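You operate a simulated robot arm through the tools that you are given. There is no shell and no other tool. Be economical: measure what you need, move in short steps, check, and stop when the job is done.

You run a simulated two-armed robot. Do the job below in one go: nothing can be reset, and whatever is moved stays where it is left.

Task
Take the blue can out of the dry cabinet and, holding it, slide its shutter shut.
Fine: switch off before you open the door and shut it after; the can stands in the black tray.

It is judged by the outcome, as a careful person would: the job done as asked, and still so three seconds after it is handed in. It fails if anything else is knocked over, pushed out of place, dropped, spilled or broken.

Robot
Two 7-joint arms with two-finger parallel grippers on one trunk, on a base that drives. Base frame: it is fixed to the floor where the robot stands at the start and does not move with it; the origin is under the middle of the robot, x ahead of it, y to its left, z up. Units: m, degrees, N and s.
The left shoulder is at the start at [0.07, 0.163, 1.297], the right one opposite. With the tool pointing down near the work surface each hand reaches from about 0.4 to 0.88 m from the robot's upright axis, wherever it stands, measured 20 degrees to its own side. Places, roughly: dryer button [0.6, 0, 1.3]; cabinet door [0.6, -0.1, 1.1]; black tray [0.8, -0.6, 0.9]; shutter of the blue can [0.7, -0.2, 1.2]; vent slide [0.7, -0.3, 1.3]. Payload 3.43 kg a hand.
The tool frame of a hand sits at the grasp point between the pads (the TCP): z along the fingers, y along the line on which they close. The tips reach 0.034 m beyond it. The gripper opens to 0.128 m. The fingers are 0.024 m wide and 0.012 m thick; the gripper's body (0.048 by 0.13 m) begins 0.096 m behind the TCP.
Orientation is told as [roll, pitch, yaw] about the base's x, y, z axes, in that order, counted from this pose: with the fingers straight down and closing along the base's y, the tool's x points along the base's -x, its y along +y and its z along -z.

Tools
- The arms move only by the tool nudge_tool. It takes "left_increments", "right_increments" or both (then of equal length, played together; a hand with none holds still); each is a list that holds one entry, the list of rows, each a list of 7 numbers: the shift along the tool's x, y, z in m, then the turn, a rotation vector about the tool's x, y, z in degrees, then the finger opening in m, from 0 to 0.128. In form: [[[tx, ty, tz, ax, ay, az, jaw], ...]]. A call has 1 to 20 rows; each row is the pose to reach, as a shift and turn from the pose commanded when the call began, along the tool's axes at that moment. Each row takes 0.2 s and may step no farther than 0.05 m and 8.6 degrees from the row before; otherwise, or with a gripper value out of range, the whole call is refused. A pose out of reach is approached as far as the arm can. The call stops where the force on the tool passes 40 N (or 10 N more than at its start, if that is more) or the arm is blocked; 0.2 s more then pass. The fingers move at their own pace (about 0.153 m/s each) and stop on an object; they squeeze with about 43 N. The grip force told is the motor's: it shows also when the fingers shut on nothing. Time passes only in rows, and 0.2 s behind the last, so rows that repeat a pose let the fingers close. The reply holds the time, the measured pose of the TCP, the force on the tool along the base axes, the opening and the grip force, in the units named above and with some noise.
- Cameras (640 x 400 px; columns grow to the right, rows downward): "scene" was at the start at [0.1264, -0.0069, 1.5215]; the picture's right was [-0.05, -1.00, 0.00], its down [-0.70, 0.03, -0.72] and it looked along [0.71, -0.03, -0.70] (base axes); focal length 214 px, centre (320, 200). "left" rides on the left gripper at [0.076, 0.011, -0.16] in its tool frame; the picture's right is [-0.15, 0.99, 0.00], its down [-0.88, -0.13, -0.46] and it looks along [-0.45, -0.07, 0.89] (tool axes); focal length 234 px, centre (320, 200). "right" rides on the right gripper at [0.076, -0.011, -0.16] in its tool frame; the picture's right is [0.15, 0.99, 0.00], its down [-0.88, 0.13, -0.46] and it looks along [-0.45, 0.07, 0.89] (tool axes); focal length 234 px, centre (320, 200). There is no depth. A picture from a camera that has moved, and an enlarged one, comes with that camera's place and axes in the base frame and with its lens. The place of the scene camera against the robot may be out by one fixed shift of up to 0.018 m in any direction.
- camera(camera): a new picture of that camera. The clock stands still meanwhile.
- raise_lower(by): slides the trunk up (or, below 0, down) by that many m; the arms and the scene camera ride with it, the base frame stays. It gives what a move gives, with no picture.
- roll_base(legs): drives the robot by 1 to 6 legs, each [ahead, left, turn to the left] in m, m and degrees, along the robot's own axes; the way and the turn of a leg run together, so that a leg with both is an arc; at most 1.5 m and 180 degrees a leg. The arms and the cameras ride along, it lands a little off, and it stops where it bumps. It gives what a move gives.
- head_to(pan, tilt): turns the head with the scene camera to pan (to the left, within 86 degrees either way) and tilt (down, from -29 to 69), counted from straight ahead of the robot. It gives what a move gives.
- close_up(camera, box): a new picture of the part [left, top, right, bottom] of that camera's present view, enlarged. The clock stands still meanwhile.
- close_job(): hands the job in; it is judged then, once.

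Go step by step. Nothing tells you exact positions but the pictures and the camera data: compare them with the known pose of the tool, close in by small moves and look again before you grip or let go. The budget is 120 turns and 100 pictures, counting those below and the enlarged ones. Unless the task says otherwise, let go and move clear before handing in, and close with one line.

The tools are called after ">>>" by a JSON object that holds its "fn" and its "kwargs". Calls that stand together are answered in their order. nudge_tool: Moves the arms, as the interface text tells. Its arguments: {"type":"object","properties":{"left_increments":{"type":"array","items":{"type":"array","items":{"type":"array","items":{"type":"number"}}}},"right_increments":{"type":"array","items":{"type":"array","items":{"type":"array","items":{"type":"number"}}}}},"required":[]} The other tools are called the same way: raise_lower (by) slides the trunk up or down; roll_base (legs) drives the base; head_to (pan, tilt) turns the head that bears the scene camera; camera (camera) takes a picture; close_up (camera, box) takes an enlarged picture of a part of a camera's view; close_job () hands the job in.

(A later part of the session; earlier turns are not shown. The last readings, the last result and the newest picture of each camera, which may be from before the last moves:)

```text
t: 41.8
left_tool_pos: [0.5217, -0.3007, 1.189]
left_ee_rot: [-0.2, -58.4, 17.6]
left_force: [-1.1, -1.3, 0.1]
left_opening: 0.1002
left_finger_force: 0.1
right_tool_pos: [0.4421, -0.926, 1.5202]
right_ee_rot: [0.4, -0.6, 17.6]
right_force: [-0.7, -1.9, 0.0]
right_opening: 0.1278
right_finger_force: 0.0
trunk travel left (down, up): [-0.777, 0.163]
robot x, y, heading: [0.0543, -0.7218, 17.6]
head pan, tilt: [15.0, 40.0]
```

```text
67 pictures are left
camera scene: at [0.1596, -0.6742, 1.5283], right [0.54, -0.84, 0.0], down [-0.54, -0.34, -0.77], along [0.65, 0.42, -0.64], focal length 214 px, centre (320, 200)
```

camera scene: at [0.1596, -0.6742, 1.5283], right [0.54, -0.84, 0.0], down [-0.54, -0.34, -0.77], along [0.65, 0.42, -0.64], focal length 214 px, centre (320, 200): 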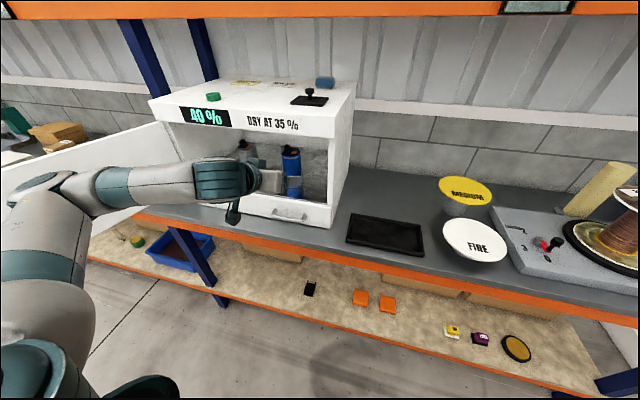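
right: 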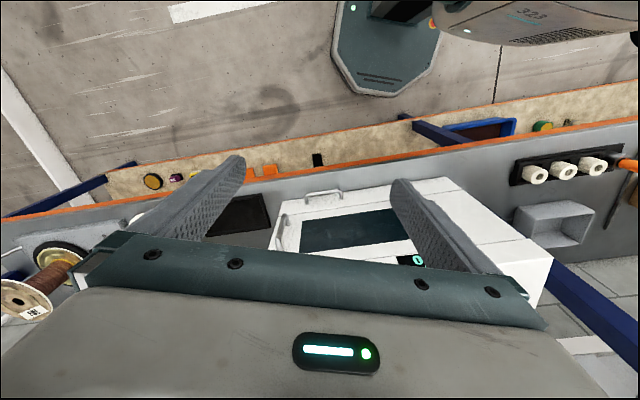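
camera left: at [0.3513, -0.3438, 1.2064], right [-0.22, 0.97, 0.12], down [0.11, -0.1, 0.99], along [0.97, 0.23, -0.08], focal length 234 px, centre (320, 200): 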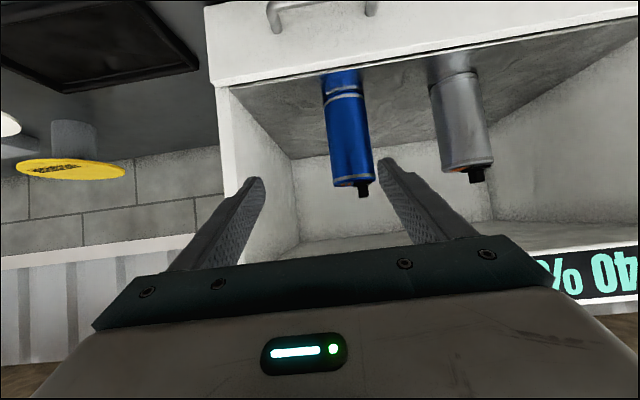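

The can's axis is near lateral line between fingers with ~4 cm left to go; I align in front of it first and look.

>>> {"fn": "nudge_tool", "kwargs": {"left_increments": [[[0.005, 0.013, 0.03, 0, 0, 0, 0.1], [0.01, 0.026, 0.06, 0, 0, 0, 0.1], [0.0144, 0.039, 0.091, 0, 0, 0, 0.1], [0.0144, 0.039, 0.091, 0, 0, 0, 0.1]]]}}

>>> {"fn": "camera", "kwargs": {"camera": "left"}}

```text
t: 42.8
left_tool_pos: [0.5897, -0.2341, 1.1216]
left_ee_rot: [-0.8, -57.8, 18.0]
left_force: [0.1, 0.7, -0.4]
left_opening: 0.0999
left_finger_force: 0.1
right_tool_pos: [0.4557, -0.9139, 1.5197]
right_ee_rot: [-0.1, -0.1, 17.4]
right_force: [-0.6, 0.3, 0.4]
right_opening: 0.1281
right_finger_force: 0.0
trunk travel left (down, up): [-0.777, 0.163]
robot x, y, heading: [0.0609, -0.7206, 17.5]
head pan, tilt: [15.0, 40.0]
```

```text
66 pictures are left
camera left: at [0.4206, -0.2771, 1.1417], right [-0.22, 0.97, 0.12], down [0.12, -0.09, 0.99], along [0.97, 0.23, -0.09], focal length 234 px, centre (320, 200)
```

left: 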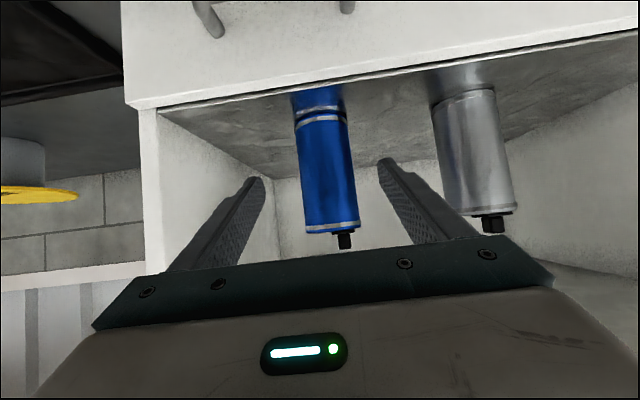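

Well aligned (can axis r≈0.397, hand 0.399). I slide forward around the can.

>>> {"fn": "nudge_tool", "kwargs": {"left_increments": [[[-0.0115, 0, 0.029, 0, 0, 0, 0.1], [-0.023, 0, 0.0575, 0, 0, 0, 0.1], [-0.0345, 0.0, 0.086, 0, 0, 0, 0.1], [-0.046, 0.0, 0.115, 0, 0, 0, 0.1], [-0.046, 0.0, 0.115, 0, 0, 0, 0.1]]]}}

>>> {"fn": "camera", "kwargs": {"camera": "left"}}

>>> {"fn": "close_up", "kwargs": {"camera": "scene", "box": [150, 90, 390, 240]}}

```text
t: 44.0
left_tool_pos: [0.7061, -0.1996, 1.099]
left_ee_rot: [-0.6, -57.8, 17.9]
left_force: [-0.8, 0.2, 0.3]
left_opening: 0.1
left_finger_force: 0.0
right_tool_pos: [0.4555, -0.9157, 1.5196]
right_ee_rot: [-0.1, -0.2, 17.4]
right_force: [0.2, -0.6, 0.5]
right_opening: 0.128
right_finger_force: 0.1
trunk travel left (down, up): [-0.777, 0.163]
robot x, y, heading: [0.061, -0.7236, 17.6]
head pan, tilt: [15.0, 40.0]
```

```text
65 pictures are left
camera left: at [0.537, -0.2413, 1.1201], right [-0.22, 0.97, 0.12], down [0.11, -0.09, 0.99], along [0.97, 0.23, -0.09], focal length 234 px, centre (320, 200)
```

left: 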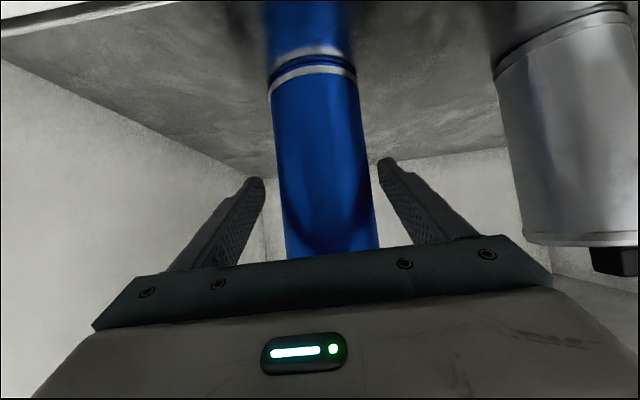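

```text
2.67 times, centred on (270, 165) of scene
camera zoom: at [0.174, -0.6629, 1.5279], right [0.54, -0.84, 0.0], down [-0.54, -0.35, -0.77], along [0.65, 0.41, -0.64], focal length 572 px, centre (453, 293)
```

zoom: 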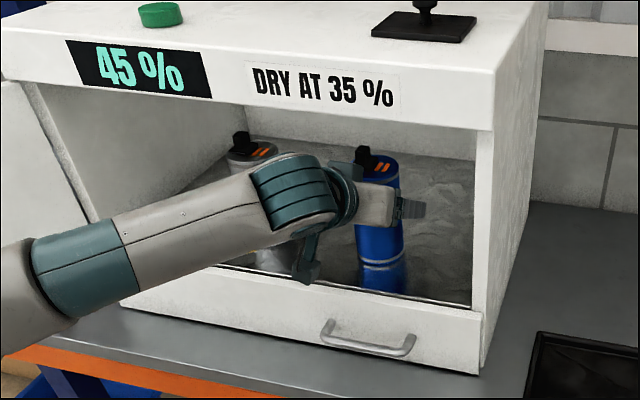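

The can is centred between the pads; I close the grip.

>>> {"fn": "nudge_tool", "kwargs": {"left_increments": [[[0, 0, 0, 0, 0, 0, 0.06], [0, 0, 0, 0, 0, 0, 0.04], [0, 0, 0, 0, 0, 0, 0.04], [0, 0, 0, 0, 0, 0, 0.04]]]}}

```text
t: 45.0
left_tool_pos: [0.7069, -0.2007, 1.1007]
left_ee_rot: [-0.6, -58.0, 18.0]
left_force: [0.9, 1.3, 5.5]
left_opening: 0.0686
left_finger_force: 43.5
right_tool_pos: [0.455, -0.9147, 1.5193]
right_ee_rot: [0.0, -0.1, 17.5]
right_force: [0.0, -0.1, -0.9]
right_opening: 0.1278
right_finger_force: 0.0
trunk travel left (down, up): [-0.777, 0.163]
robot x, y, heading: [0.0609, -0.7211, 17.4]
head pan, tilt: [15.0, 40.0]
```

Gripped at 0.069. I lift 3 cm and draw the can straight out.

>>> {"fn": "nudge_tool", "kwargs": {"left_increments": [[[-0.0127, 0, -0.008, 0, 0, 0, 0.04], [-0.0254, 0, -0.0159, 0, 0, 0, 0.04], [-0.0042, 0, -0.0498, 0, 0, 0, 0.04], [0.017, 0, -0.0837, 0, 0, 0, 0.04], [0.0382, 0, -0.1176, 0, 0, 0, 0.04], [0.0594, 0, -0.1515, 0, 0, 0, 0.04], [0.0753, 0, -0.177, 0, 0, 0, 0.04], [0.0753, 0, -0.177, 0, 0, 0, 0.04]]]}}

>>> {"fn": "camera", "kwargs": {"camera": "scene"}}

>>> {"fn": "camera", "kwargs": {"camera": "right"}}

```text
t: 46.8
left_tool_pos: [0.5253, -0.2552, 1.1298]
left_ee_rot: [-0.6, -57.8, 17.9]
left_force: [1.1, -0.8, -1.8]
left_opening: 0.0687
left_finger_force: 42.9
right_tool_pos: [0.4575, -0.9156, 1.5191]
right_ee_rot: [0.0, 0.1, 17.4]
right_force: [-0.4, 1.0, 0.3]
right_opening: 0.1279
right_finger_force: 0.0
trunk travel left (down, up): [-0.777, 0.163]
robot x, y, heading: [0.061, -0.7262, 17.2]
head pan, tilt: [15.0, 40.0]
```

```text
63 pictures are left
camera scene: at [0.176, -0.6631, 1.5277], right [0.54, -0.84, 0.0], down [-0.54, -0.34, -0.77], along [0.65, 0.41, -0.64], focal length 214 px, centre (320, 200)
```

scene: 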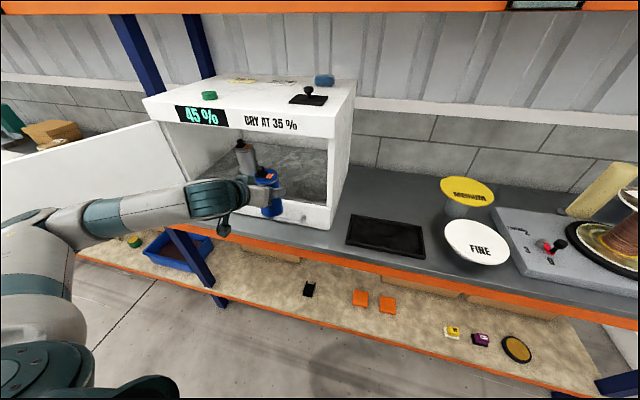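

```text
62 pictures are left
camera right: at [0.3878, -0.9491, 1.6791], right [-0.44, 0.9, 0.0], down [0.8, 0.39, 0.46], along [0.41, 0.2, -0.89], focal length 234 px, centre (320, 200)
```

right: 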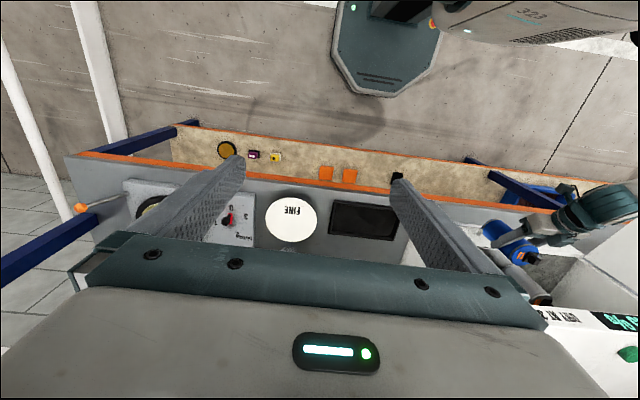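

The can is out upright. I carry it right, to the front of the robot, so the right hand can reach its shutter.

>>> {"fn": "nudge_tool", "kwargs": {"left_increments": [[[-0.007, -0.04, -0.0045, 0, 0, 0, 0.04], [-0.014, -0.08, -0.009, 0, 0, 0, 0.04], [-0.021, -0.12, -0.0135, 0, 0, 0, 0.04], [-0.028, -0.16, -0.018, 0, 0, 0, 0.04], [-0.035, -0.2, -0.0225, 0, 0, 0, 0.04], [-0.042, -0.24, -0.0265, 0, 0, 0, 0.04], [-0.042, -0.24, -0.0265, 0, 0, 0, 0.04]]]}}

>>> {"fn": "head_to", "kwargs": {"pan": 5, "tilt": 42}}

>>> {"fn": "camera", "kwargs": {"camera": "scene"}}

>>> {"fn": "camera", "kwargs": {"camera": "right"}}

```text
t: 48.4
left_tool_pos: [0.5954, -0.486, 1.1832]
left_ee_rot: [-0.8, -57.9, 17.9]
left_force: [0.4, 0.1, -2.6]
left_opening: 0.0689
left_finger_force: 43.1
right_tool_pos: [0.4555, -0.9147, 1.5193]
right_ee_rot: [0.0, 0.0, 17.4]
right_force: [0.2, -0.8, 1.0]
right_opening: 0.1282
right_finger_force: 0.1
trunk travel left (down, up): [-0.777, 0.163]
robot x, y, heading: [0.0595, -0.7233, 17.7]
head pan, tilt: [15.0, 40.0]
```

```text
t: 49.1
left_tool_pos: [0.5951, -0.4874, 1.1832]
left_ee_rot: [-0.7, -57.9, 17.8]
left_force: [0.1, -0.5, -2.9]
left_opening: 0.0686
left_finger_force: 43.4
right_tool_pos: [0.4569, -0.9151, 1.5196]
right_ee_rot: [0.0, -0.1, 17.4]
right_force: [-0.4, 0.7, 0.7]
right_opening: 0.1279
right_finger_force: 0.0
trunk travel left (down, up): [-0.777, 0.163]
robot x, y, heading: [0.0624, -0.7186, 17.7]
head pan, tilt: [5.0, 42.0]
```

```text
61 pictures are left
camera scene: at [0.1805, -0.6764, 1.5248], right [0.38, -0.92, 0.0], down [-0.62, -0.26, -0.74], along [0.69, 0.28, -0.67], focal length 214 px, centre (320, 200)
```

scene: 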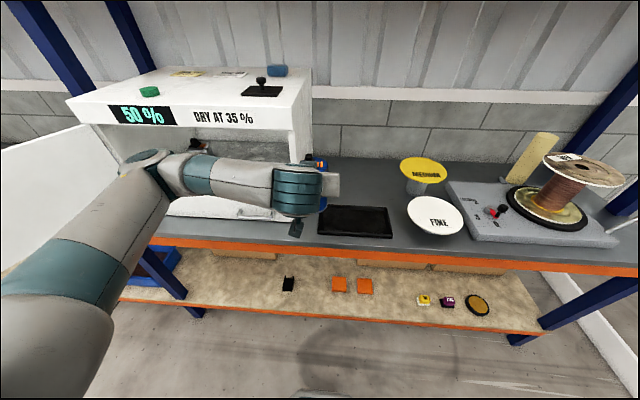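

```text
60 pictures are left
camera right: at [0.3867, -0.9487, 1.6794], right [-0.44, 0.9, 0.0], down [0.8, 0.39, 0.46], along [0.41, 0.2, -0.89], focal length 234 px, centre (320, 200)
```

right: 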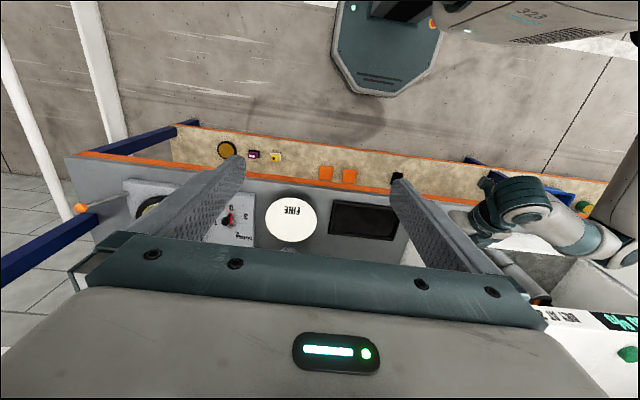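

>>> {"fn": "close_up", "kwargs": {"camera": "scene", "box": [270, 130, 370, 192]}}

```text
6.40 times, centred on (320, 161) of scene
camera zoom: at [0.1805, -0.6764, 1.5248], right [0.38, -0.92, 0.0], down [-0.62, -0.26, -0.74], along [0.69, 0.28, -0.67], focal length 1373 px, centre (320, 450)
```

zoom: 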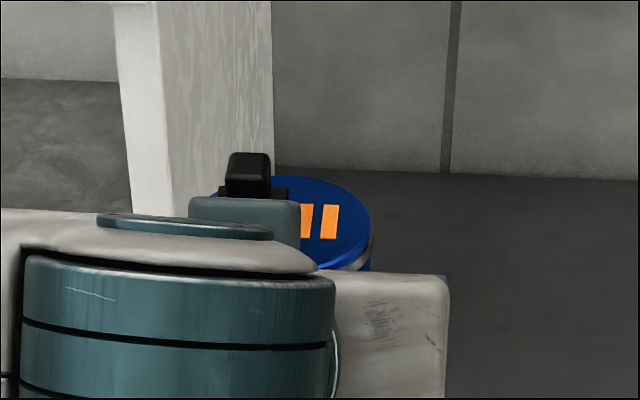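

I bring the right hand over so its camera looks down on the can's top.

>>> {"fn": "nudge_tool", "kwargs": {"right_increments": [[[-0.027, 0.032, 0, 0, 0, 0, 0.1], [-0.054, 0.064, 0.0, 0, 0, 0, 0.08], [-0.081, 0.096, 0.0, 0, 0, 0, 0.06], [-0.108, 0.128, 0.0, 0, 0, 0, 0.05], [-0.135, 0.16, 0.01, 0, 0, 0, 0.05], [-0.162, 0.192, 0.02, 0, 0, 0, 0.05], [-0.189, 0.224, 0.03, 0, 0, 0, 0.05], [-0.216, 0.256, 0.04, 0, 0, 0, 0.05], [-0.243, 0.288, 0.06, 0, 0, 0, 0.05], [-0.27, 0.32, 0.08, 0, 0, 0, 0.05], [-0.27, 0.32, 0.08, 0, 0, 0, 0.05]]]}}

>>> {"fn": "camera", "kwargs": {"camera": "right"}}

```text
t: 51.5
left_tool_pos: [0.5947, -0.4882, 1.1844]
left_ee_rot: [-0.6, -57.9, 17.8]
left_force: [0.4, -0.3, -2.1]
left_opening: 0.0688
left_finger_force: 42.7
right_tool_pos: [0.6166, -0.533, 1.4418]
right_ee_rot: [0.1, -0.1, 17.4]
right_force: [0.6, -0.4, 0.8]
right_opening: 0.0499
right_finger_force: 0.2
trunk travel left (down, up): [-0.777, 0.163]
robot x, y, heading: [0.0579, -0.7214, 17.5]
head pan, tilt: [5.0, 42.0]
```

```text
58 pictures are left
camera right: at [0.5481, -0.5665, 1.6006], right [-0.43, 0.9, 0.0], down [0.8, 0.39, 0.46], along [0.41, 0.2, -0.89], focal length 234 px, centre (320, 200)
```

right: 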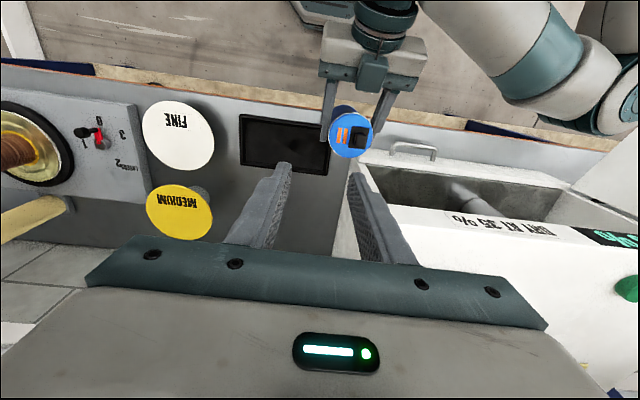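

>>> {"fn": "close_up", "kwargs": {"camera": "right", "box": [300, 80, 412, 170]}}

```text
4.44 times, centred on (356, 125) of right
camera zoom: at [0.5481, -0.5665, 1.6006], right [-0.43, 0.9, 0.0], down [0.8, 0.39, 0.46], along [0.41, 0.2, -0.89], focal length 1041 px, centre (160, 533)
```

zoom: 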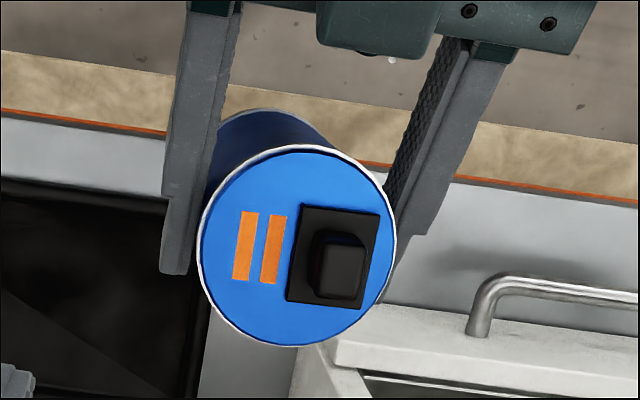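

The top shows a black shutter plate with a knob at the left, two orange openings at its right. I'll take the knob and slide it right ~2.5 cm. First hover the fingers over it.

>>> {"fn": "nudge_tool", "kwargs": {"right_increments": [[[0.003, 0.02, 0.03, 0, 0, 0, 0.06], [0.006, 0.04, 0.06, 0, 0, 0, 0.06], [0.01, 0.057, 0.09, 0, 0, 0, 0.06], [0.01, 0.057, 0.115, 0, 0, 0, 0.06], [0.01, 0.057, 0.115, 0, 0, 0, 0.06]]]}}

>>> {"fn": "camera", "kwargs": {"camera": "right"}}

>>> {"fn": "close_up", "kwargs": {"camera": "scene", "box": [250, 100, 410, 200]}}

```text
t: 52.7
left_tool_pos: [0.5945, -0.4874, 1.1837]
left_ee_rot: [-0.6, -58.0, 18.0]
left_force: [0.3, -0.6, -2.8]
left_opening: 0.0684
left_finger_force: 42.2
right_tool_pos: [0.5892, -0.4772, 1.3249]
right_ee_rot: [0.1, -0.1, 17.4]
right_force: [-0.8, 0.2, -0.8]
right_opening: 0.0599
right_finger_force: 0.0
trunk travel left (down, up): [-0.777, 0.163]
robot x, y, heading: [0.061, -0.7214, 17.4]
head pan, tilt: [5.0, 42.0]
```

```text
56 pictures are left
camera right: at [0.5199, -0.5108, 1.4848], right [-0.44, 0.9, 0.0], down [0.8, 0.39, 0.46], along [0.41, 0.2, -0.89], focal length 234 px, centre (320, 200)
```

right: 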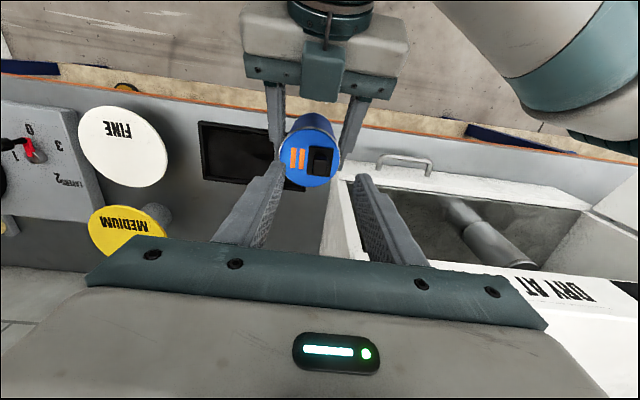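

```text
4.00 times, centred on (330, 150) of scene
camera zoom: at [0.1801, -0.677, 1.5249], right [0.38, -0.92, 0.0], down [-0.62, -0.26, -0.74], along [0.69, 0.28, -0.67], focal length 858 px, centre (280, 400)
```

zoom: 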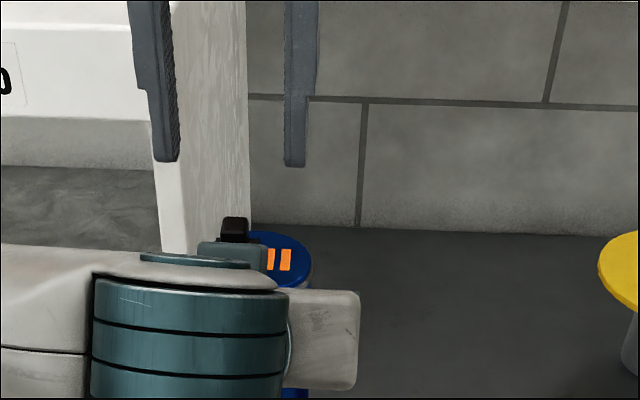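

The fingers straddle the knob. I lower 4 cm, 6 mm back, and check before closing.

>>> {"fn": "nudge_tool", "kwargs": {"right_increments": [[[0.006, 0, 0.015, 0, 0, 0, 0.05], [0.006, 0, 0.03, 0, 0, 0, 0.05], [0.006, 0, 0.038, 0, 0, 0, 0.05], [0.006, 0, 0.038, 0, 0, 0, 0.05]]]}}

>>> {"fn": "close_up", "kwargs": {"camera": "right", "box": [240, 80, 400, 240]}}

>>> {"fn": "close_up", "kwargs": {"camera": "scene", "box": [270, 120, 370, 182]}}

```text
t: 53.7
left_tool_pos: [0.5951, -0.4876, 1.1837]
left_ee_rot: [-0.6, -57.9, 17.9]
left_force: [-0.5, -1.0, -2.6]
left_opening: 0.0689
left_finger_force: 42.8
right_tool_pos: [0.5865, -0.4791, 1.2883]
right_ee_rot: [0.2, -0.1, 17.4]
right_force: [0.3, 0.4, 0.2]
right_opening: 0.0501
right_finger_force: 0.1
trunk travel left (down, up): [-0.777, 0.163]
robot x, y, heading: [0.0586, -0.7191, 17.3]
head pan, tilt: [5.0, 42.0]
```

```text
2.50 times, centred on (320, 160) of right
camera zoom: at [0.5166, -0.5125, 1.4475], right [-0.43, 0.9, 0.0], down [0.8, 0.39, 0.46], along [0.41, 0.2, -0.89], focal length 585 px, centre (320, 300)
```

zoom: 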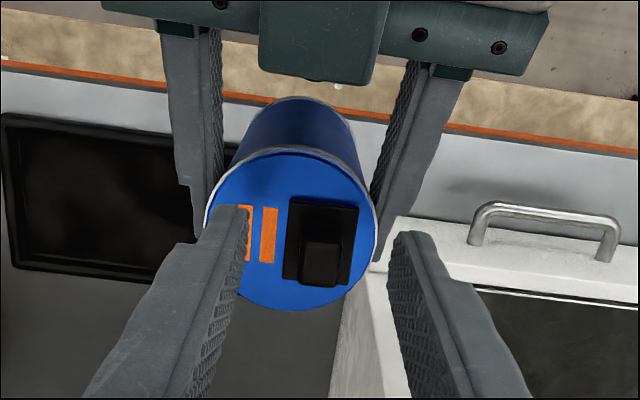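

```text
6.40 times, centred on (320, 151) of scene
camera zoom: at [0.1808, -0.6768, 1.5248], right [0.38, -0.92, 0.0], down [-0.62, -0.26, -0.74], along [0.69, 0.28, -0.67], focal length 1373 px, centre (320, 514)
```

zoom: 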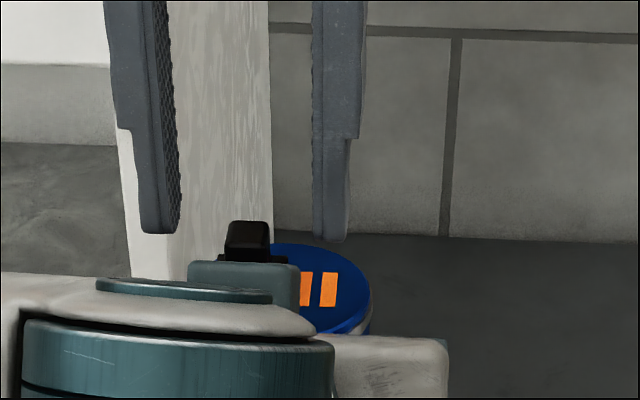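

Nearly there; tips just reach the knob's upper part. I lower another 8 mm gently and close on it.

>>> {"fn": "nudge_tool", "kwargs": {"right_increments": [[[-0.003, 0.001, 0.004, 0, 0, 0, 0.05], [-0.003, 0.001, 0.008, 0, 0, 0, 0.05], [-0.003, 0.001, 0.008, 0, 0, 0, 0.025], [-0.003, 0.001, 0.008, 0, 0, 0, 0.01], [-0.003, 0.001, 0.008, 0, 0, 0, 0.01]]]}}

>>> {"fn": "close_up", "kwargs": {"camera": "scene", "box": [270, 120, 370, 182]}}

```text
t: 54.9
left_tool_pos: [0.5947, -0.4869, 1.1835]
left_ee_rot: [-0.6, -57.9, 17.9]
left_force: [-1.8, -0.4, -0.3]
left_opening: 0.0688
left_finger_force: 43.3
right_tool_pos: [0.5891, -0.478, 1.2789]
right_ee_rot: [0.0, 0.1, 17.4]
right_force: [1.7, -0.2, -0.2]
right_opening: 0.0122
right_finger_force: 42.9
trunk travel left (down, up): [-0.777, 0.163]
robot x, y, heading: [0.0577, -0.7202, 17.4]
head pan, tilt: [5.0, 42.0]
```

```text
6.40 times, centred on (320, 151) of scene
camera zoom: at [0.1807, -0.6767, 1.5248], right [0.38, -0.92, 0.0], down [-0.62, -0.26, -0.74], along [0.69, 0.28, -0.67], focal length 1373 px, centre (320, 514)
```

zoom: 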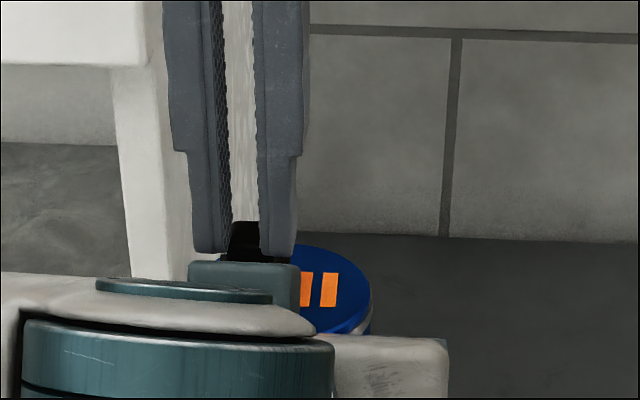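

The knob is gripped. I slide it right in small steps.

>>> {"fn": "nudge_tool", "kwargs": {"right_increments": [[[0, -0.005, 0, 0, 0, 0, 0.01], [0, -0.01, 0, 0, 0, 0, 0.01], [0, -0.015, 0, 0, 0, 0, 0.01], [0, -0.02, 0, 0, 0, 0, 0.01], [0, -0.024, 0, 0, 0, 0, 0.01], [0, -0.024, 0, 0, 0, 0, 0.01]]]}}

>>> {"fn": "close_up", "kwargs": {"camera": "scene", "box": [270, 120, 370, 182]}}

>>> {"fn": "close_up", "kwargs": {"camera": "right", "box": [240, 80, 400, 240]}}

```text
t: 56.3
left_tool_pos: [0.5953, -0.4873, 1.1826]
left_ee_rot: [-0.7, -57.8, 17.9]
left_force: [-0.4, -0.4, -3.0]
left_opening: 0.0686
left_finger_force: 43.2
right_tool_pos: [0.5965, -0.5007, 1.2796]
right_ee_rot: [0.0, -0.1, 17.3]
right_force: [0.7, 0.3, 0.5]
right_opening: 0.0099
right_finger_force: 0.0
trunk travel left (down, up): [-0.777, 0.163]
robot x, y, heading: [0.0598, -0.7202, 17.2]
head pan, tilt: [5.0, 42.0]
```

```text
6.40 times, centred on (320, 151) of scene
camera zoom: at [0.1807, -0.6766, 1.5248], right [0.38, -0.92, 0.0], down [-0.62, -0.26, -0.74], along [0.69, 0.28, -0.67], focal length 1373 px, centre (320, 514)
```

zoom: 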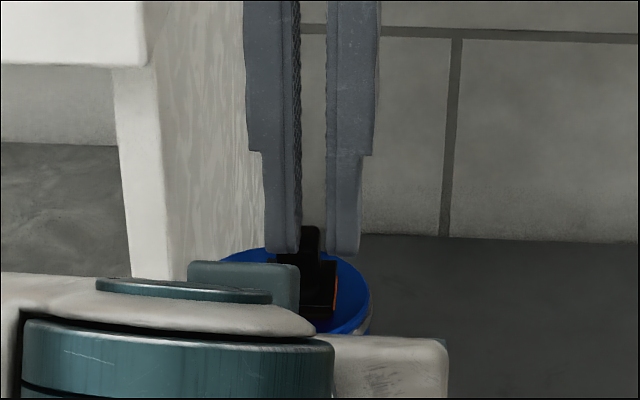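

```text
2.50 times, centred on (320, 160) of right
camera zoom: at [0.5269, -0.5345, 1.4397], right [-0.43, 0.9, 0.0], down [0.8, 0.39, 0.46], along [0.41, 0.2, -0.89], focal length 585 px, centre (320, 300)
```

zoom: 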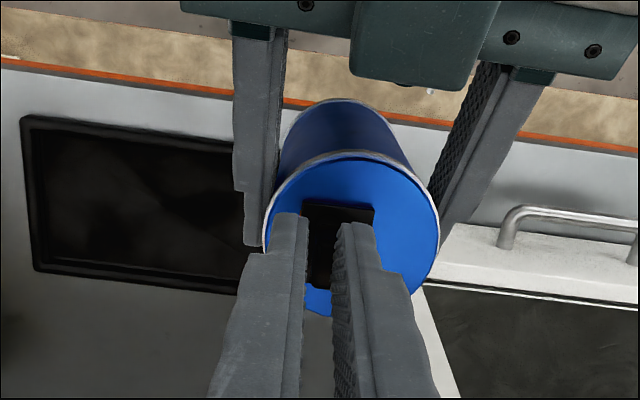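

The plate covers almost everything; a sliver of orange remains. I push a little further with the grip tightened.

>>> {"fn": "nudge_tool", "kwargs": {"right_increments": [[[0, 0, 0, 0, 0, 0, 0.0], [0, -0.003, 0, 0, 0, 0, 0.0], [0, -0.006, 0, 0, 0, 0, 0.0], [0, -0.008, 0, 0, 0, 0, 0.0], [0, -0.008, 0, 0, 0, 0, 0.0]]]}}

>>> {"fn": "close_up", "kwargs": {"camera": "scene", "box": [270, 120, 370, 182]}}

>>> {"fn": "close_up", "kwargs": {"camera": "right", "box": [240, 80, 400, 240]}}

```text
t: 57.5
left_tool_pos: [0.5961, -0.4869, 1.1833]
left_ee_rot: [-0.7, -57.8, 17.9]
left_force: [0.1, -1.1, -2.4]
left_opening: 0.0687
left_finger_force: 42.9
right_tool_pos: [0.598, -0.5086, 1.2799]
right_ee_rot: [0.0, 0.0, 17.4]
right_force: [0.2, -0.8, 0.5]
right_opening: 0.0003
right_finger_force: 33.0
trunk travel left (down, up): [-0.777, 0.163]
robot x, y, heading: [0.0628, -0.7208, 17.4]
head pan, tilt: [5.0, 42.0]
```

```text
6.40 times, centred on (320, 151) of scene
camera zoom: at [0.1807, -0.6767, 1.5248], right [0.38, -0.92, 0.0], down [-0.62, -0.26, -0.74], along [0.69, 0.28, -0.67], focal length 1373 px, centre (320, 514)
```

zoom: 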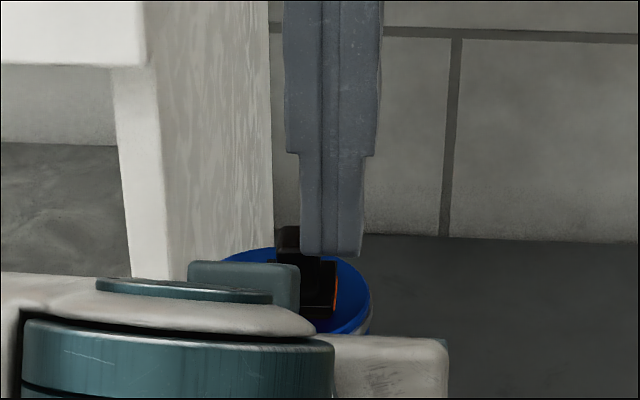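

```text
2.50 times, centred on (320, 160) of right
camera zoom: at [0.5283, -0.5415, 1.44], right [-0.44, 0.9, 0.0], down [0.8, 0.39, 0.46], along [0.41, 0.2, -0.89], focal length 585 px, centre (320, 300)
```

zoom: 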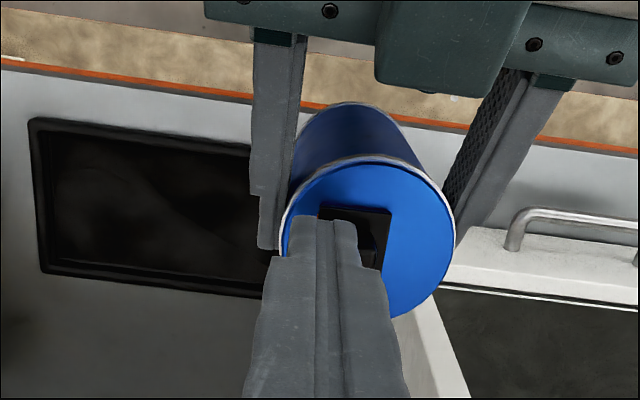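

The fingers slipped off the knob's top. I lift, go to the knob's left side and look before pushing it the last millimetres.

>>> {"fn": "nudge_tool", "kwargs": {"right_increments": [[[0, 0, -0.015, 0, 0, 0, 0.0], [0, 0, -0.03, 0, 0, 0, 0.0], [0, 0.025, -0.03, 0, 0, 0, 0.0], [0, 0.05, -0.03, 0, 0, 0, 0.0], [0, 0.05, -0.03, 0, 0, 0, 0.0]]]}}

>>> {"fn": "close_up", "kwargs": {"camera": "right", "box": [240, 80, 400, 240]}}

>>> {"fn": "close_up", "kwargs": {"camera": "scene", "box": [270, 120, 370, 182]}}

```text
t: 58.7
left_tool_pos: [0.5959, -0.4893, 1.1837]
left_ee_rot: [-0.6, -57.9, 17.8]
left_force: [0.2, -0.4, -2.4]
left_opening: 0.0688
left_finger_force: 43.0
right_tool_pos: [0.5832, -0.4631, 1.3091]
right_ee_rot: [0.1, -0.1, 17.4]
right_force: [0.5, 0.1, -0.3]
right_opening: 0.0002
right_finger_force: 32.8
trunk travel left (down, up): [-0.777, 0.163]
robot x, y, heading: [0.0597, -0.7215, 17.7]
head pan, tilt: [5.0, 42.0]
```

```text
2.50 times, centred on (320, 160) of right
camera zoom: at [0.5145, -0.4963, 1.4692], right [-0.43, 0.9, 0.0], down [0.8, 0.39, 0.46], along [0.41, 0.2, -0.89], focal length 585 px, centre (320, 300)
```

zoom: 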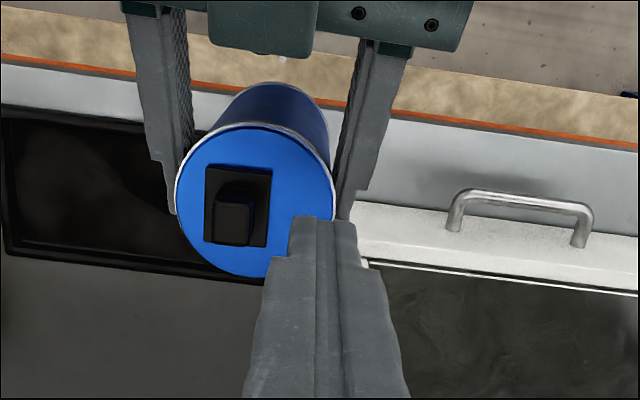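

```text
6.40 times, centred on (320, 151) of scene
camera zoom: at [0.1811, -0.6781, 1.5248], right [0.38, -0.92, 0.0], down [-0.62, -0.25, -0.74], along [0.69, 0.28, -0.67], focal length 1373 px, centre (320, 514)
```

zoom: 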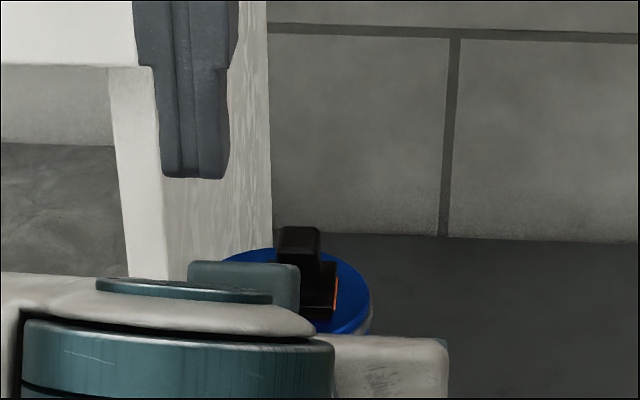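

A thin orange edge remains. I lower the closed fingers left of the knob and push right until the end stop.

>>> {"fn": "nudge_tool", "kwargs": {"right_increments": [[[0, 0, 0.018, 0, 0, 0, 0.0], [0, 0, 0.03, 0, 0, 0, 0.0], [0, 0, 0.033, 0, 0, 0, 0.0], [0, -0.005, 0.033, 0, 0, 0, 0.0], [0, -0.01, 0.033, 0, 0, 0, 0.0], [0, -0.014, 0.033, 0, 0, 0, 0.0], [0, -0.017, 0.033, 0, 0, 0, 0.0], [0, -0.02, 0.033, 0, 0, 0, 0.0]]]}}

>>> {"fn": "close_up", "kwargs": {"camera": "scene", "box": [270, 120, 370, 182]}}

>>> {"fn": "close_up", "kwargs": {"camera": "right", "box": [240, 80, 400, 240]}}

```text
t: 60.5
left_tool_pos: [0.5946, -0.4872, 1.1836]
left_ee_rot: [-0.6, -57.9, 17.9]
left_force: [0.7, 0.6, -1.9]
left_opening: 0.0687
left_finger_force: 43.3
right_tool_pos: [0.5896, -0.4807, 1.2761]
right_ee_rot: [0.2, 0.0, 17.4]
right_force: [-0.8, -0.4, 0.7]
right_opening: 0.0
right_finger_force: 33.0
trunk travel left (down, up): [-0.777, 0.163]
robot x, y, heading: [0.0606, -0.7194, 17.4]
head pan, tilt: [5.0, 42.0]
```

```text
6.40 times, centred on (320, 151) of scene
camera zoom: at [0.1808, -0.677, 1.5248], right [0.38, -0.92, 0.0], down [-0.62, -0.26, -0.74], along [0.69, 0.28, -0.67], focal length 1373 px, centre (320, 514)
```

zoom: 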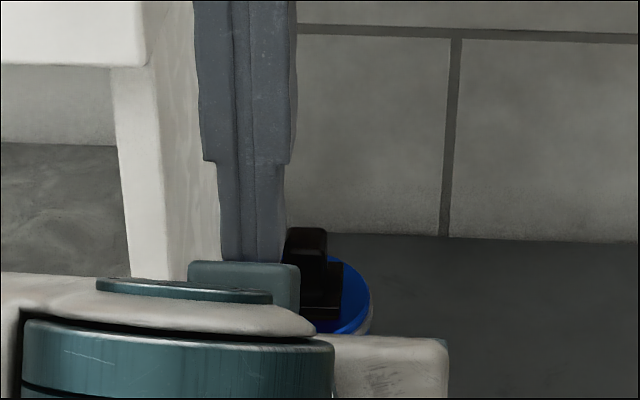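

```text
2.50 times, centred on (320, 160) of right
camera zoom: at [0.5207, -0.5135, 1.4351], right [-0.43, 0.9, 0.0], down [0.8, 0.39, 0.46], along [0.41, 0.2, -0.89], focal length 585 px, centre (320, 300)
```

zoom: 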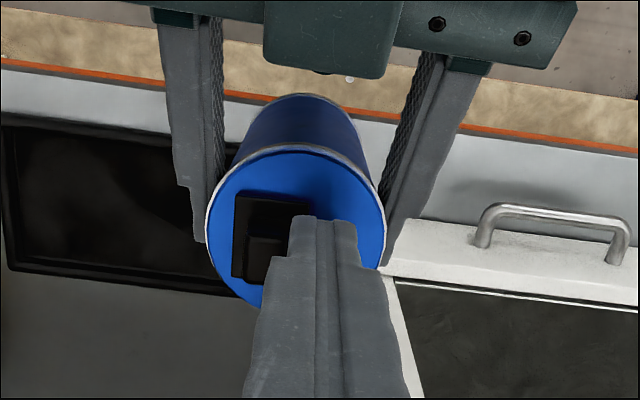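

The orange is covered now. I push a few millimetres more to find the end stop.

>>> {"fn": "nudge_tool", "kwargs": {"right_increments": [[[0, -0.0015, 0, 0, 0, 0, 0.0], [0, -0.003, 0, 0, 0, 0, 0.0], [0, -0.0045, 0, 0, 0, 0, 0.0]]]}}

>>> {"fn": "close_up", "kwargs": {"camera": "right", "box": [240, 80, 400, 240]}}

```text
t: 61.3
left_tool_pos: [0.5943, -0.4873, 1.1847]
left_ee_rot: [-0.7, -57.9, 17.9]
left_force: [1.0, -3.5, -2.2]
left_opening: 0.0686
left_finger_force: 43.4
right_tool_pos: [0.5897, -0.4841, 1.2768]
right_ee_rot: [0.1, 0.0, 17.5]
right_force: [-0.7, 3.0, -0.5]
right_opening: 0.0
right_finger_force: 33.1
trunk travel left (down, up): [-0.777, 0.163]
robot x, y, heading: [0.0617, -0.7199, 17.5]
head pan, tilt: [5.0, 42.0]
```

```text
2.50 times, centred on (320, 160) of right
camera zoom: at [0.5207, -0.5173, 1.4365], right [-0.44, 0.9, 0.0], down [0.8, 0.39, 0.46], along [0.41, 0.2, -0.89], focal length 585 px, centre (320, 300)
```

zoom: 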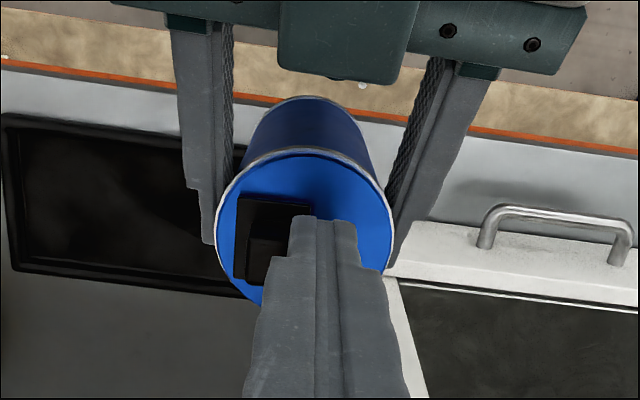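

>>> {"fn": "nudge_tool", "kwargs": {"right_increments": [[[0, -0.0015, 0, 0, 0, 0, 0.0], [0, -0.0025, 0, 0, 0, 0, 0.0], [0, -0.0025, 0, 0, 0, 0, 0.0]]]}}

```text
t: 62.1
left_tool_pos: [0.5949, -0.4888, 1.1828]
left_ee_rot: [-0.7, -57.8, 17.8]
left_force: [2.4, -9.3, -2.9]
left_opening: 0.0691
left_finger_force: 42.6
right_tool_pos: [0.5899, -0.4862, 1.2761]
right_ee_rot: [0.1, -0.2, 17.3]
right_force: [-2.3, 9.8, 1.4]
right_opening: 0.0
right_finger_force: 32.8
trunk travel left (down, up): [-0.777, 0.163]
robot x, y, heading: [0.0599, -0.718, 17.4]
head pan, tilt: [5.0, 42.0]
```

The shutter is at its stop (10 N back). I take the right hand off and away, then look at the top and the tray.

>>> {"fn": "nudge_tool", "kwargs": {"right_increments": [[[0, 0.008, 0, 0, 0, 0, 0.0], [0, 0.008, -0.04, 0, 0, 0, 0.0], [0, 0.0, -0.085, 0, 0, 0, 0.0], [0.0, -0.02, -0.125, 0, 0, 0, 0.0], [0.02, -0.06, -0.14, 0, 0, 0, 0.0], [0.04, -0.1, -0.15, 0, 0, 0, 0.0], [0.06, -0.14, -0.17, 0, 0, 0, 0.0], [0.08, -0.18, -0.19, 0, 0, 0, 0.0], [0.11, -0.215, -0.21, 0, 0, 0, 0.0], [0.14, -0.25, -0.22, 0, 0, 0, 0.0], [0.17, -0.285, -0.23, 0, 0, 0, 0.0], [0.2, -0.32, -0.23, 0, 0, 0, 0.0], [0.23, -0.35, -0.23, 0, 0, 0, 0.0]]]}}

>>> {"fn": "camera", "kwargs": {"camera": "scene"}}

>>> {"fn": "close_up", "kwargs": {"camera": "scene", "box": [270, 120, 370, 182]}}

>>> {"fn": "camera", "kwargs": {"camera": "left"}}

```text
refused: row 9 steps farther than a row can; nothing moved
```

```text
42 pictures are left
camera scene: at [0.1807, -0.6767, 1.5248], right [0.38, -0.92, 0.0], down [-0.62, -0.26, -0.74], along [0.69, 0.28, -0.67], focal length 214 px, centre (320, 200)
```

scene: 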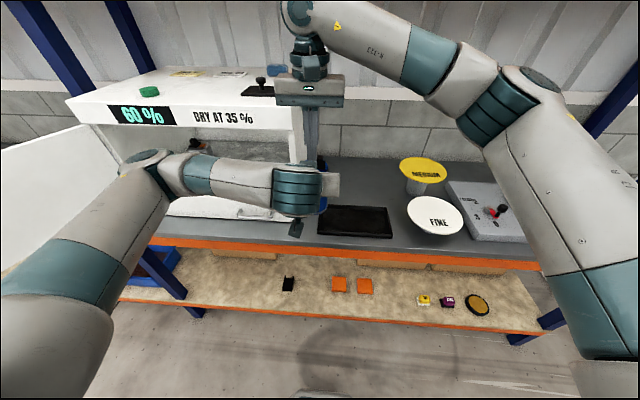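

```text
6.40 times, centred on (320, 151) of scene
camera zoom: at [0.1807, -0.6767, 1.5248], right [0.38, -0.92, 0.0], down [-0.62, -0.26, -0.74], along [0.69, 0.28, -0.67], focal length 1373 px, centre (320, 514)
```

zoom: 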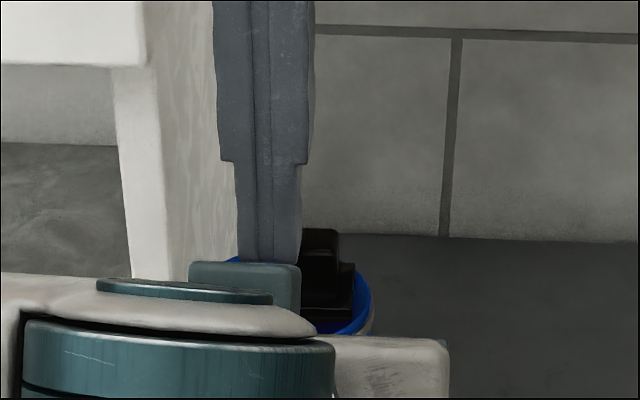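

```text
40 pictures are left
camera left: at [0.4252, -0.5299, 1.2039], right [-0.22, 0.97, 0.12], down [0.12, -0.09, 0.99], along [0.97, 0.23, -0.09], focal length 234 px, centre (320, 200)
```

left: 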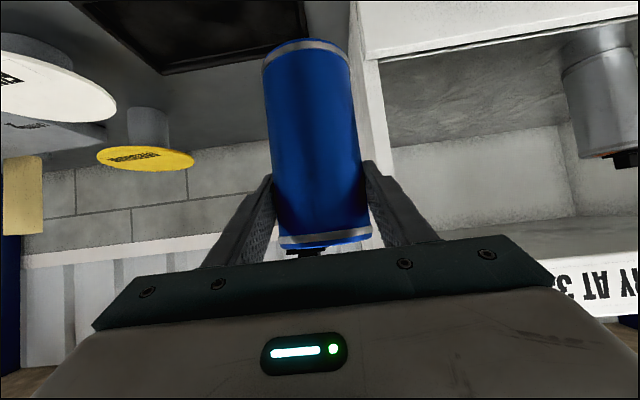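

The left hand holds the can well and the shutter is fully to the right. I retract the right hand with shorter rows.

>>> {"fn": "nudge_tool", "kwargs": {"right_increments": [[[0, 0.008, 0, 0, 0, 0, 0.0], [0, 0.008, -0.04, 0, 0, 0, 0.0], [0, 0.0, -0.085, 0, 0, 0, 0.0], [0.0, -0.02, -0.125, 0, 0, 0, 0.0], [0.02, -0.06, -0.14, 0, 0, 0, 0.0], [0.04, -0.1, -0.15, 0, 0, 0, 0.0], [0.06, -0.14, -0.165, 0, 0, 0, 0.0], [0.08, -0.18, -0.18, 0, 0, 0, 0.0], [0.105, -0.215, -0.195, 0, 0, 0, 0.0], [0.13, -0.25, -0.21, 0, 0, 0, 0.0], [0.155, -0.285, -0.22, 0, 0, 0, 0.0], [0.18, -0.32, -0.23, 0, 0, 0, 0.0], [0.21, -0.35, -0.23, 0, 0, 0, 0.0]]]}}

>>> {"fn": "roll_base", "kwargs": {"legs": [[0, -0.2, 0]]}}

>>> {"fn": "camera", "kwargs": {"camera": "scene"}}

>>> {"fn": "camera", "kwargs": {"camera": "left"}}

```text
t: 64.9
left_tool_pos: [0.5929, -0.4903, 1.1847]
left_ee_rot: [-0.6, -57.9, 17.7]
left_force: [-0.3, 0.8, -2.6]
left_opening: 0.0686
left_finger_force: 43.5
right_tool_pos: [0.495, -0.8867, 1.5068]
right_ee_rot: [0.0, -0.2, 17.4]
right_force: [-0.3, -0.3, 0.3]
right_opening: 0.0
right_finger_force: 33.1
trunk travel left (down, up): [-0.777, 0.163]
robot x, y, heading: [0.0646, -0.7218, 17.7]
head pan, tilt: [5.0, 42.0]
```

```text
t: 66.5
left_tool_pos: [0.6553, -0.6741, 1.1822]
left_ee_rot: [-0.9, -57.9, 17.8]
left_force: [-0.1, 0.4, -2.5]
left_opening: 0.0686
left_finger_force: 42.9
right_tool_pos: [0.5541, -1.0693, 1.5069]
right_ee_rot: [-0.1, -0.1, 17.1]
right_force: [-0.4, 0.1, 0.5]
right_opening: 0.0
right_finger_force: 32.9
trunk travel left (down, up): [-0.777, 0.163]
robot x, y, heading: [0.1186, -0.9072, 17.3]
head pan, tilt: [5.0, 42.0]
```

```text
39 pictures are left
camera scene: at [0.2382, -0.8611, 1.5248], right [0.38, -0.93, 0.0], down [-0.62, -0.25, -0.74], along [0.69, 0.28, -0.67], focal length 214 px, centre (320, 200)
```

scene: 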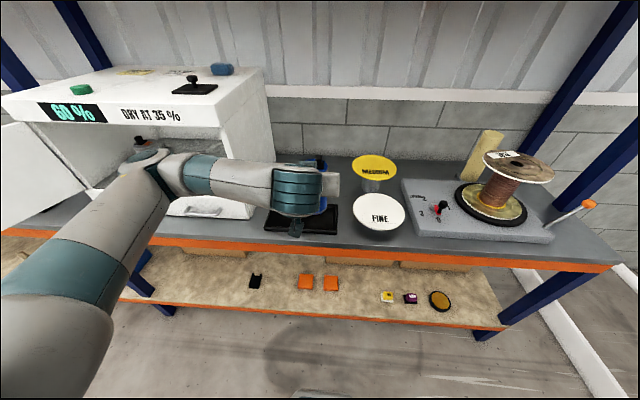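

```text
38 pictures are left
camera left: at [0.4838, -0.7158, 1.2038], right [-0.22, 0.97, 0.12], down [0.11, -0.09, 0.99], along [0.97, 0.23, -0.09], focal length 234 px, centre (320, 200)
```

left: 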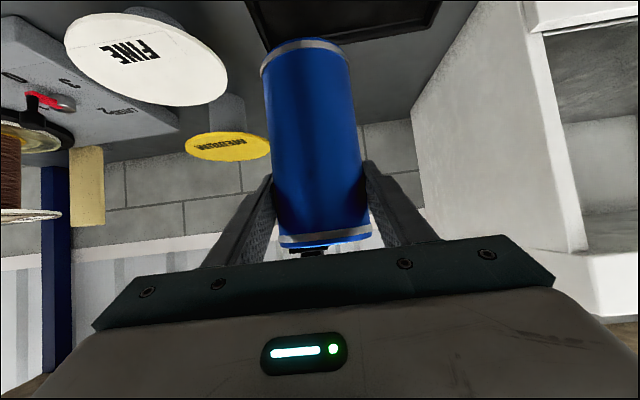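

The tray spans about d 0.48–0.64, r 0.65–0.93 at rim z≈0.897. I carry the can over it, still a few cm high, and look.

>>> {"fn": "nudge_tool", "kwargs": {"left_increments": [[[0.0, 0.011, 0.035, 0, 0, 0, 0.04], [0.005, 0.022, 0.075, 0, 0, 0, 0.04], [0.02, 0.033, 0.115, 0, 0, 0, 0.04], [0.036, 0.044, 0.155, 0, 0, 0, 0.04], [0.0527, 0.054, 0.198, 0, 0, 0, 0.04], [0.0527, 0.054, 0.198, 0, 0, 0, 0.04]]]}}

>>> {"fn": "camera", "kwargs": {"camera": "left"}}

>>> {"fn": "camera", "kwargs": {"camera": "right"}}

```text
t: 67.9
left_tool_pos: [0.7727, -0.5853, 1.0344]
left_ee_rot: [-0.4, -57.8, 17.4]
left_force: [-0.6, -0.6, -2.4]
left_opening: 0.0685
left_finger_force: 42.8
right_tool_pos: [0.5531, -1.0734, 1.5071]
right_ee_rot: [0.1, -0.1, 17.2]
right_force: [-0.1, 0.0, 0.1]
right_opening: 0.0001
right_finger_force: 33.2
trunk travel left (down, up): [-0.777, 0.163]
robot x, y, heading: [0.1163, -0.9064, 17.2]
head pan, tilt: [5.0, 42.0]
```

```text
37 pictures are left
camera left: at [0.6021, -0.6269, 1.0542], right [-0.22, 0.97, 0.12], down [0.12, -0.1, 0.99], along [0.97, 0.23, -0.09], focal length 234 px, centre (320, 200)
```

left: 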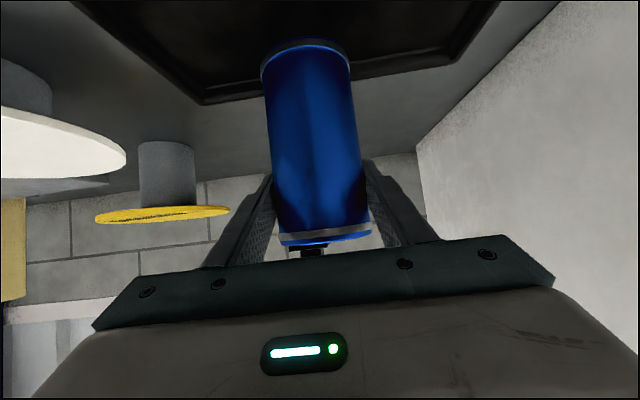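

```text
36 pictures are left
camera right: at [0.4843, -1.1061, 1.6665], right [-0.43, 0.9, 0.0], down [0.8, 0.38, 0.46], along [0.41, 0.2, -0.89], focal length 234 px, centre (320, 200)
```

right: 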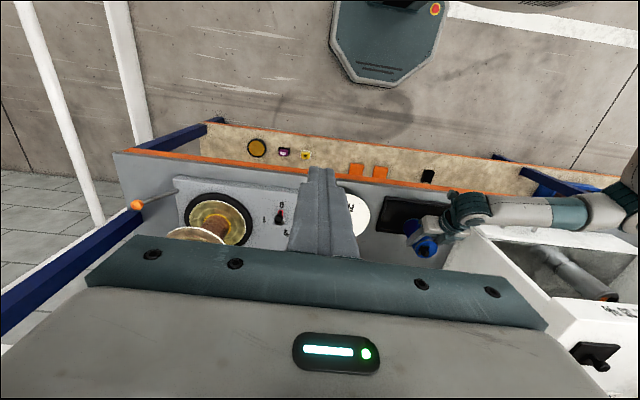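

The can is above the middle of the tray. I lower 5.5 cm, then feel for the floor.

>>> {"fn": "nudge_tool", "kwargs": {"left_increments": [[[0.017, 0, 0.0106, 0, 0, 0, 0.04], [0.034, 0, 0.0212, 0, 0, 0, 0.04], [0.0466, 0, 0.0292, 0, 0, 0, 0.04], [0.0466, 0, 0.0292, 0, 0, 0, 0.04]]]}}

>>> {"fn": "camera", "kwargs": {"camera": "left"}}

>>> {"fn": "close_up", "kwargs": {"camera": "scene", "box": [200, 130, 400, 255]}}

```text
t: 68.9
left_tool_pos: [0.7688, -0.5892, 0.9828]
left_ee_rot: [-0.8, -58.3, 17.7]
left_force: [2.1, -0.6, 28.7]
left_opening: 0.0686
left_finger_force: 43.1
right_tool_pos: [0.5497, -1.0747, 1.5089]
right_ee_rot: [0.1, -0.3, 17.2]
right_force: [-0.2, 0.3, 0.2]
right_opening: 0.0
right_finger_force: 32.9
trunk travel left (down, up): [-0.777, 0.163]
robot x, y, heading: [0.1181, -0.904, 17.0]
head pan, tilt: [5.0, 42.0]
```

```text
35 pictures are left
camera left: at [0.5995, -0.6298, 1.0014], right [-0.22, 0.97, 0.12], down [0.11, -0.1, 0.99], along [0.97, 0.23, -0.09], focal length 234 px, centre (320, 200)
```

left: 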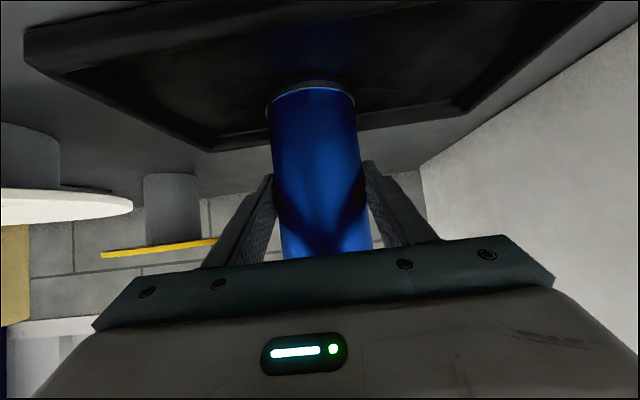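

```text
3.20 times, centred on (300, 192) of scene
camera zoom: at [0.2347, -0.8664, 1.5253], right [0.38, -0.93, 0.0], down [-0.62, -0.25, -0.75], along [0.69, 0.28, -0.67], focal length 686 px, centre (384, 224)
```

zoom: 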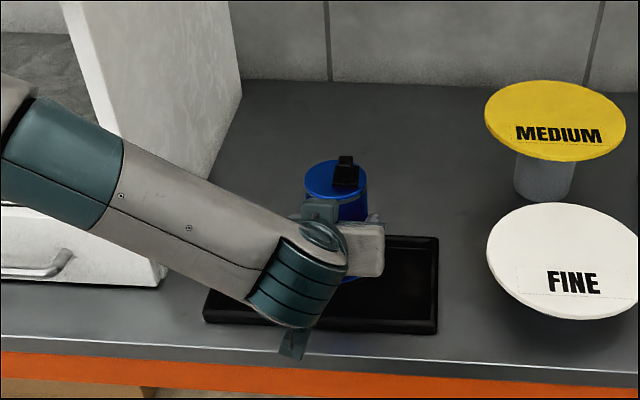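

The can stands on the tray floor (contact felt). I ease the load and open the fingers.

>>> {"fn": "nudge_tool", "kwargs": {"left_increments": [[[-0.0034, 0, -0.0021, 0, 0, 0, 0.04], [-0.0034, 0, -0.0021, 0, 0, 0, 0.075], [-0.0034, 0, -0.0021, 0, 0, 0, 0.1], [-0.0034, 0, -0.0021, 0, 0, 0, 0.1]]]}}

>>> {"fn": "camera", "kwargs": {"camera": "left"}}

```text
t: 69.9
left_tool_pos: [0.7721, -0.5856, 0.9825]
left_ee_rot: [-0.6, -57.8, 17.6]
left_force: [0.5, 0.8, -0.9]
left_opening: 0.1
left_finger_force: 0.0
right_tool_pos: [0.5544, -1.0713, 1.5069]
right_ee_rot: [0.1, -0.1, 17.1]
right_force: [-0.4, 0.4, -0.7]
right_opening: 0.0001
right_finger_force: 32.6
trunk travel left (down, up): [-0.777, 0.163]
robot x, y, heading: [0.1176, -0.9057, 17.3]
head pan, tilt: [5.0, 42.0]
```

```text
33 pictures are left
camera left: at [0.6021, -0.6268, 1.003], right [-0.22, 0.97, 0.12], down [0.12, -0.09, 0.99], along [0.97, 0.23, -0.09], focal length 234 px, centre (320, 200)
```

left: 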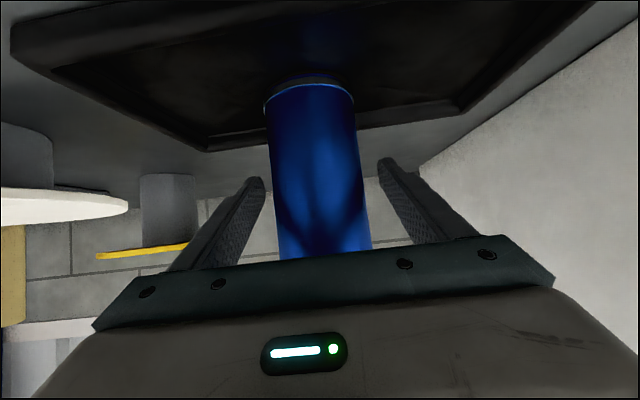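

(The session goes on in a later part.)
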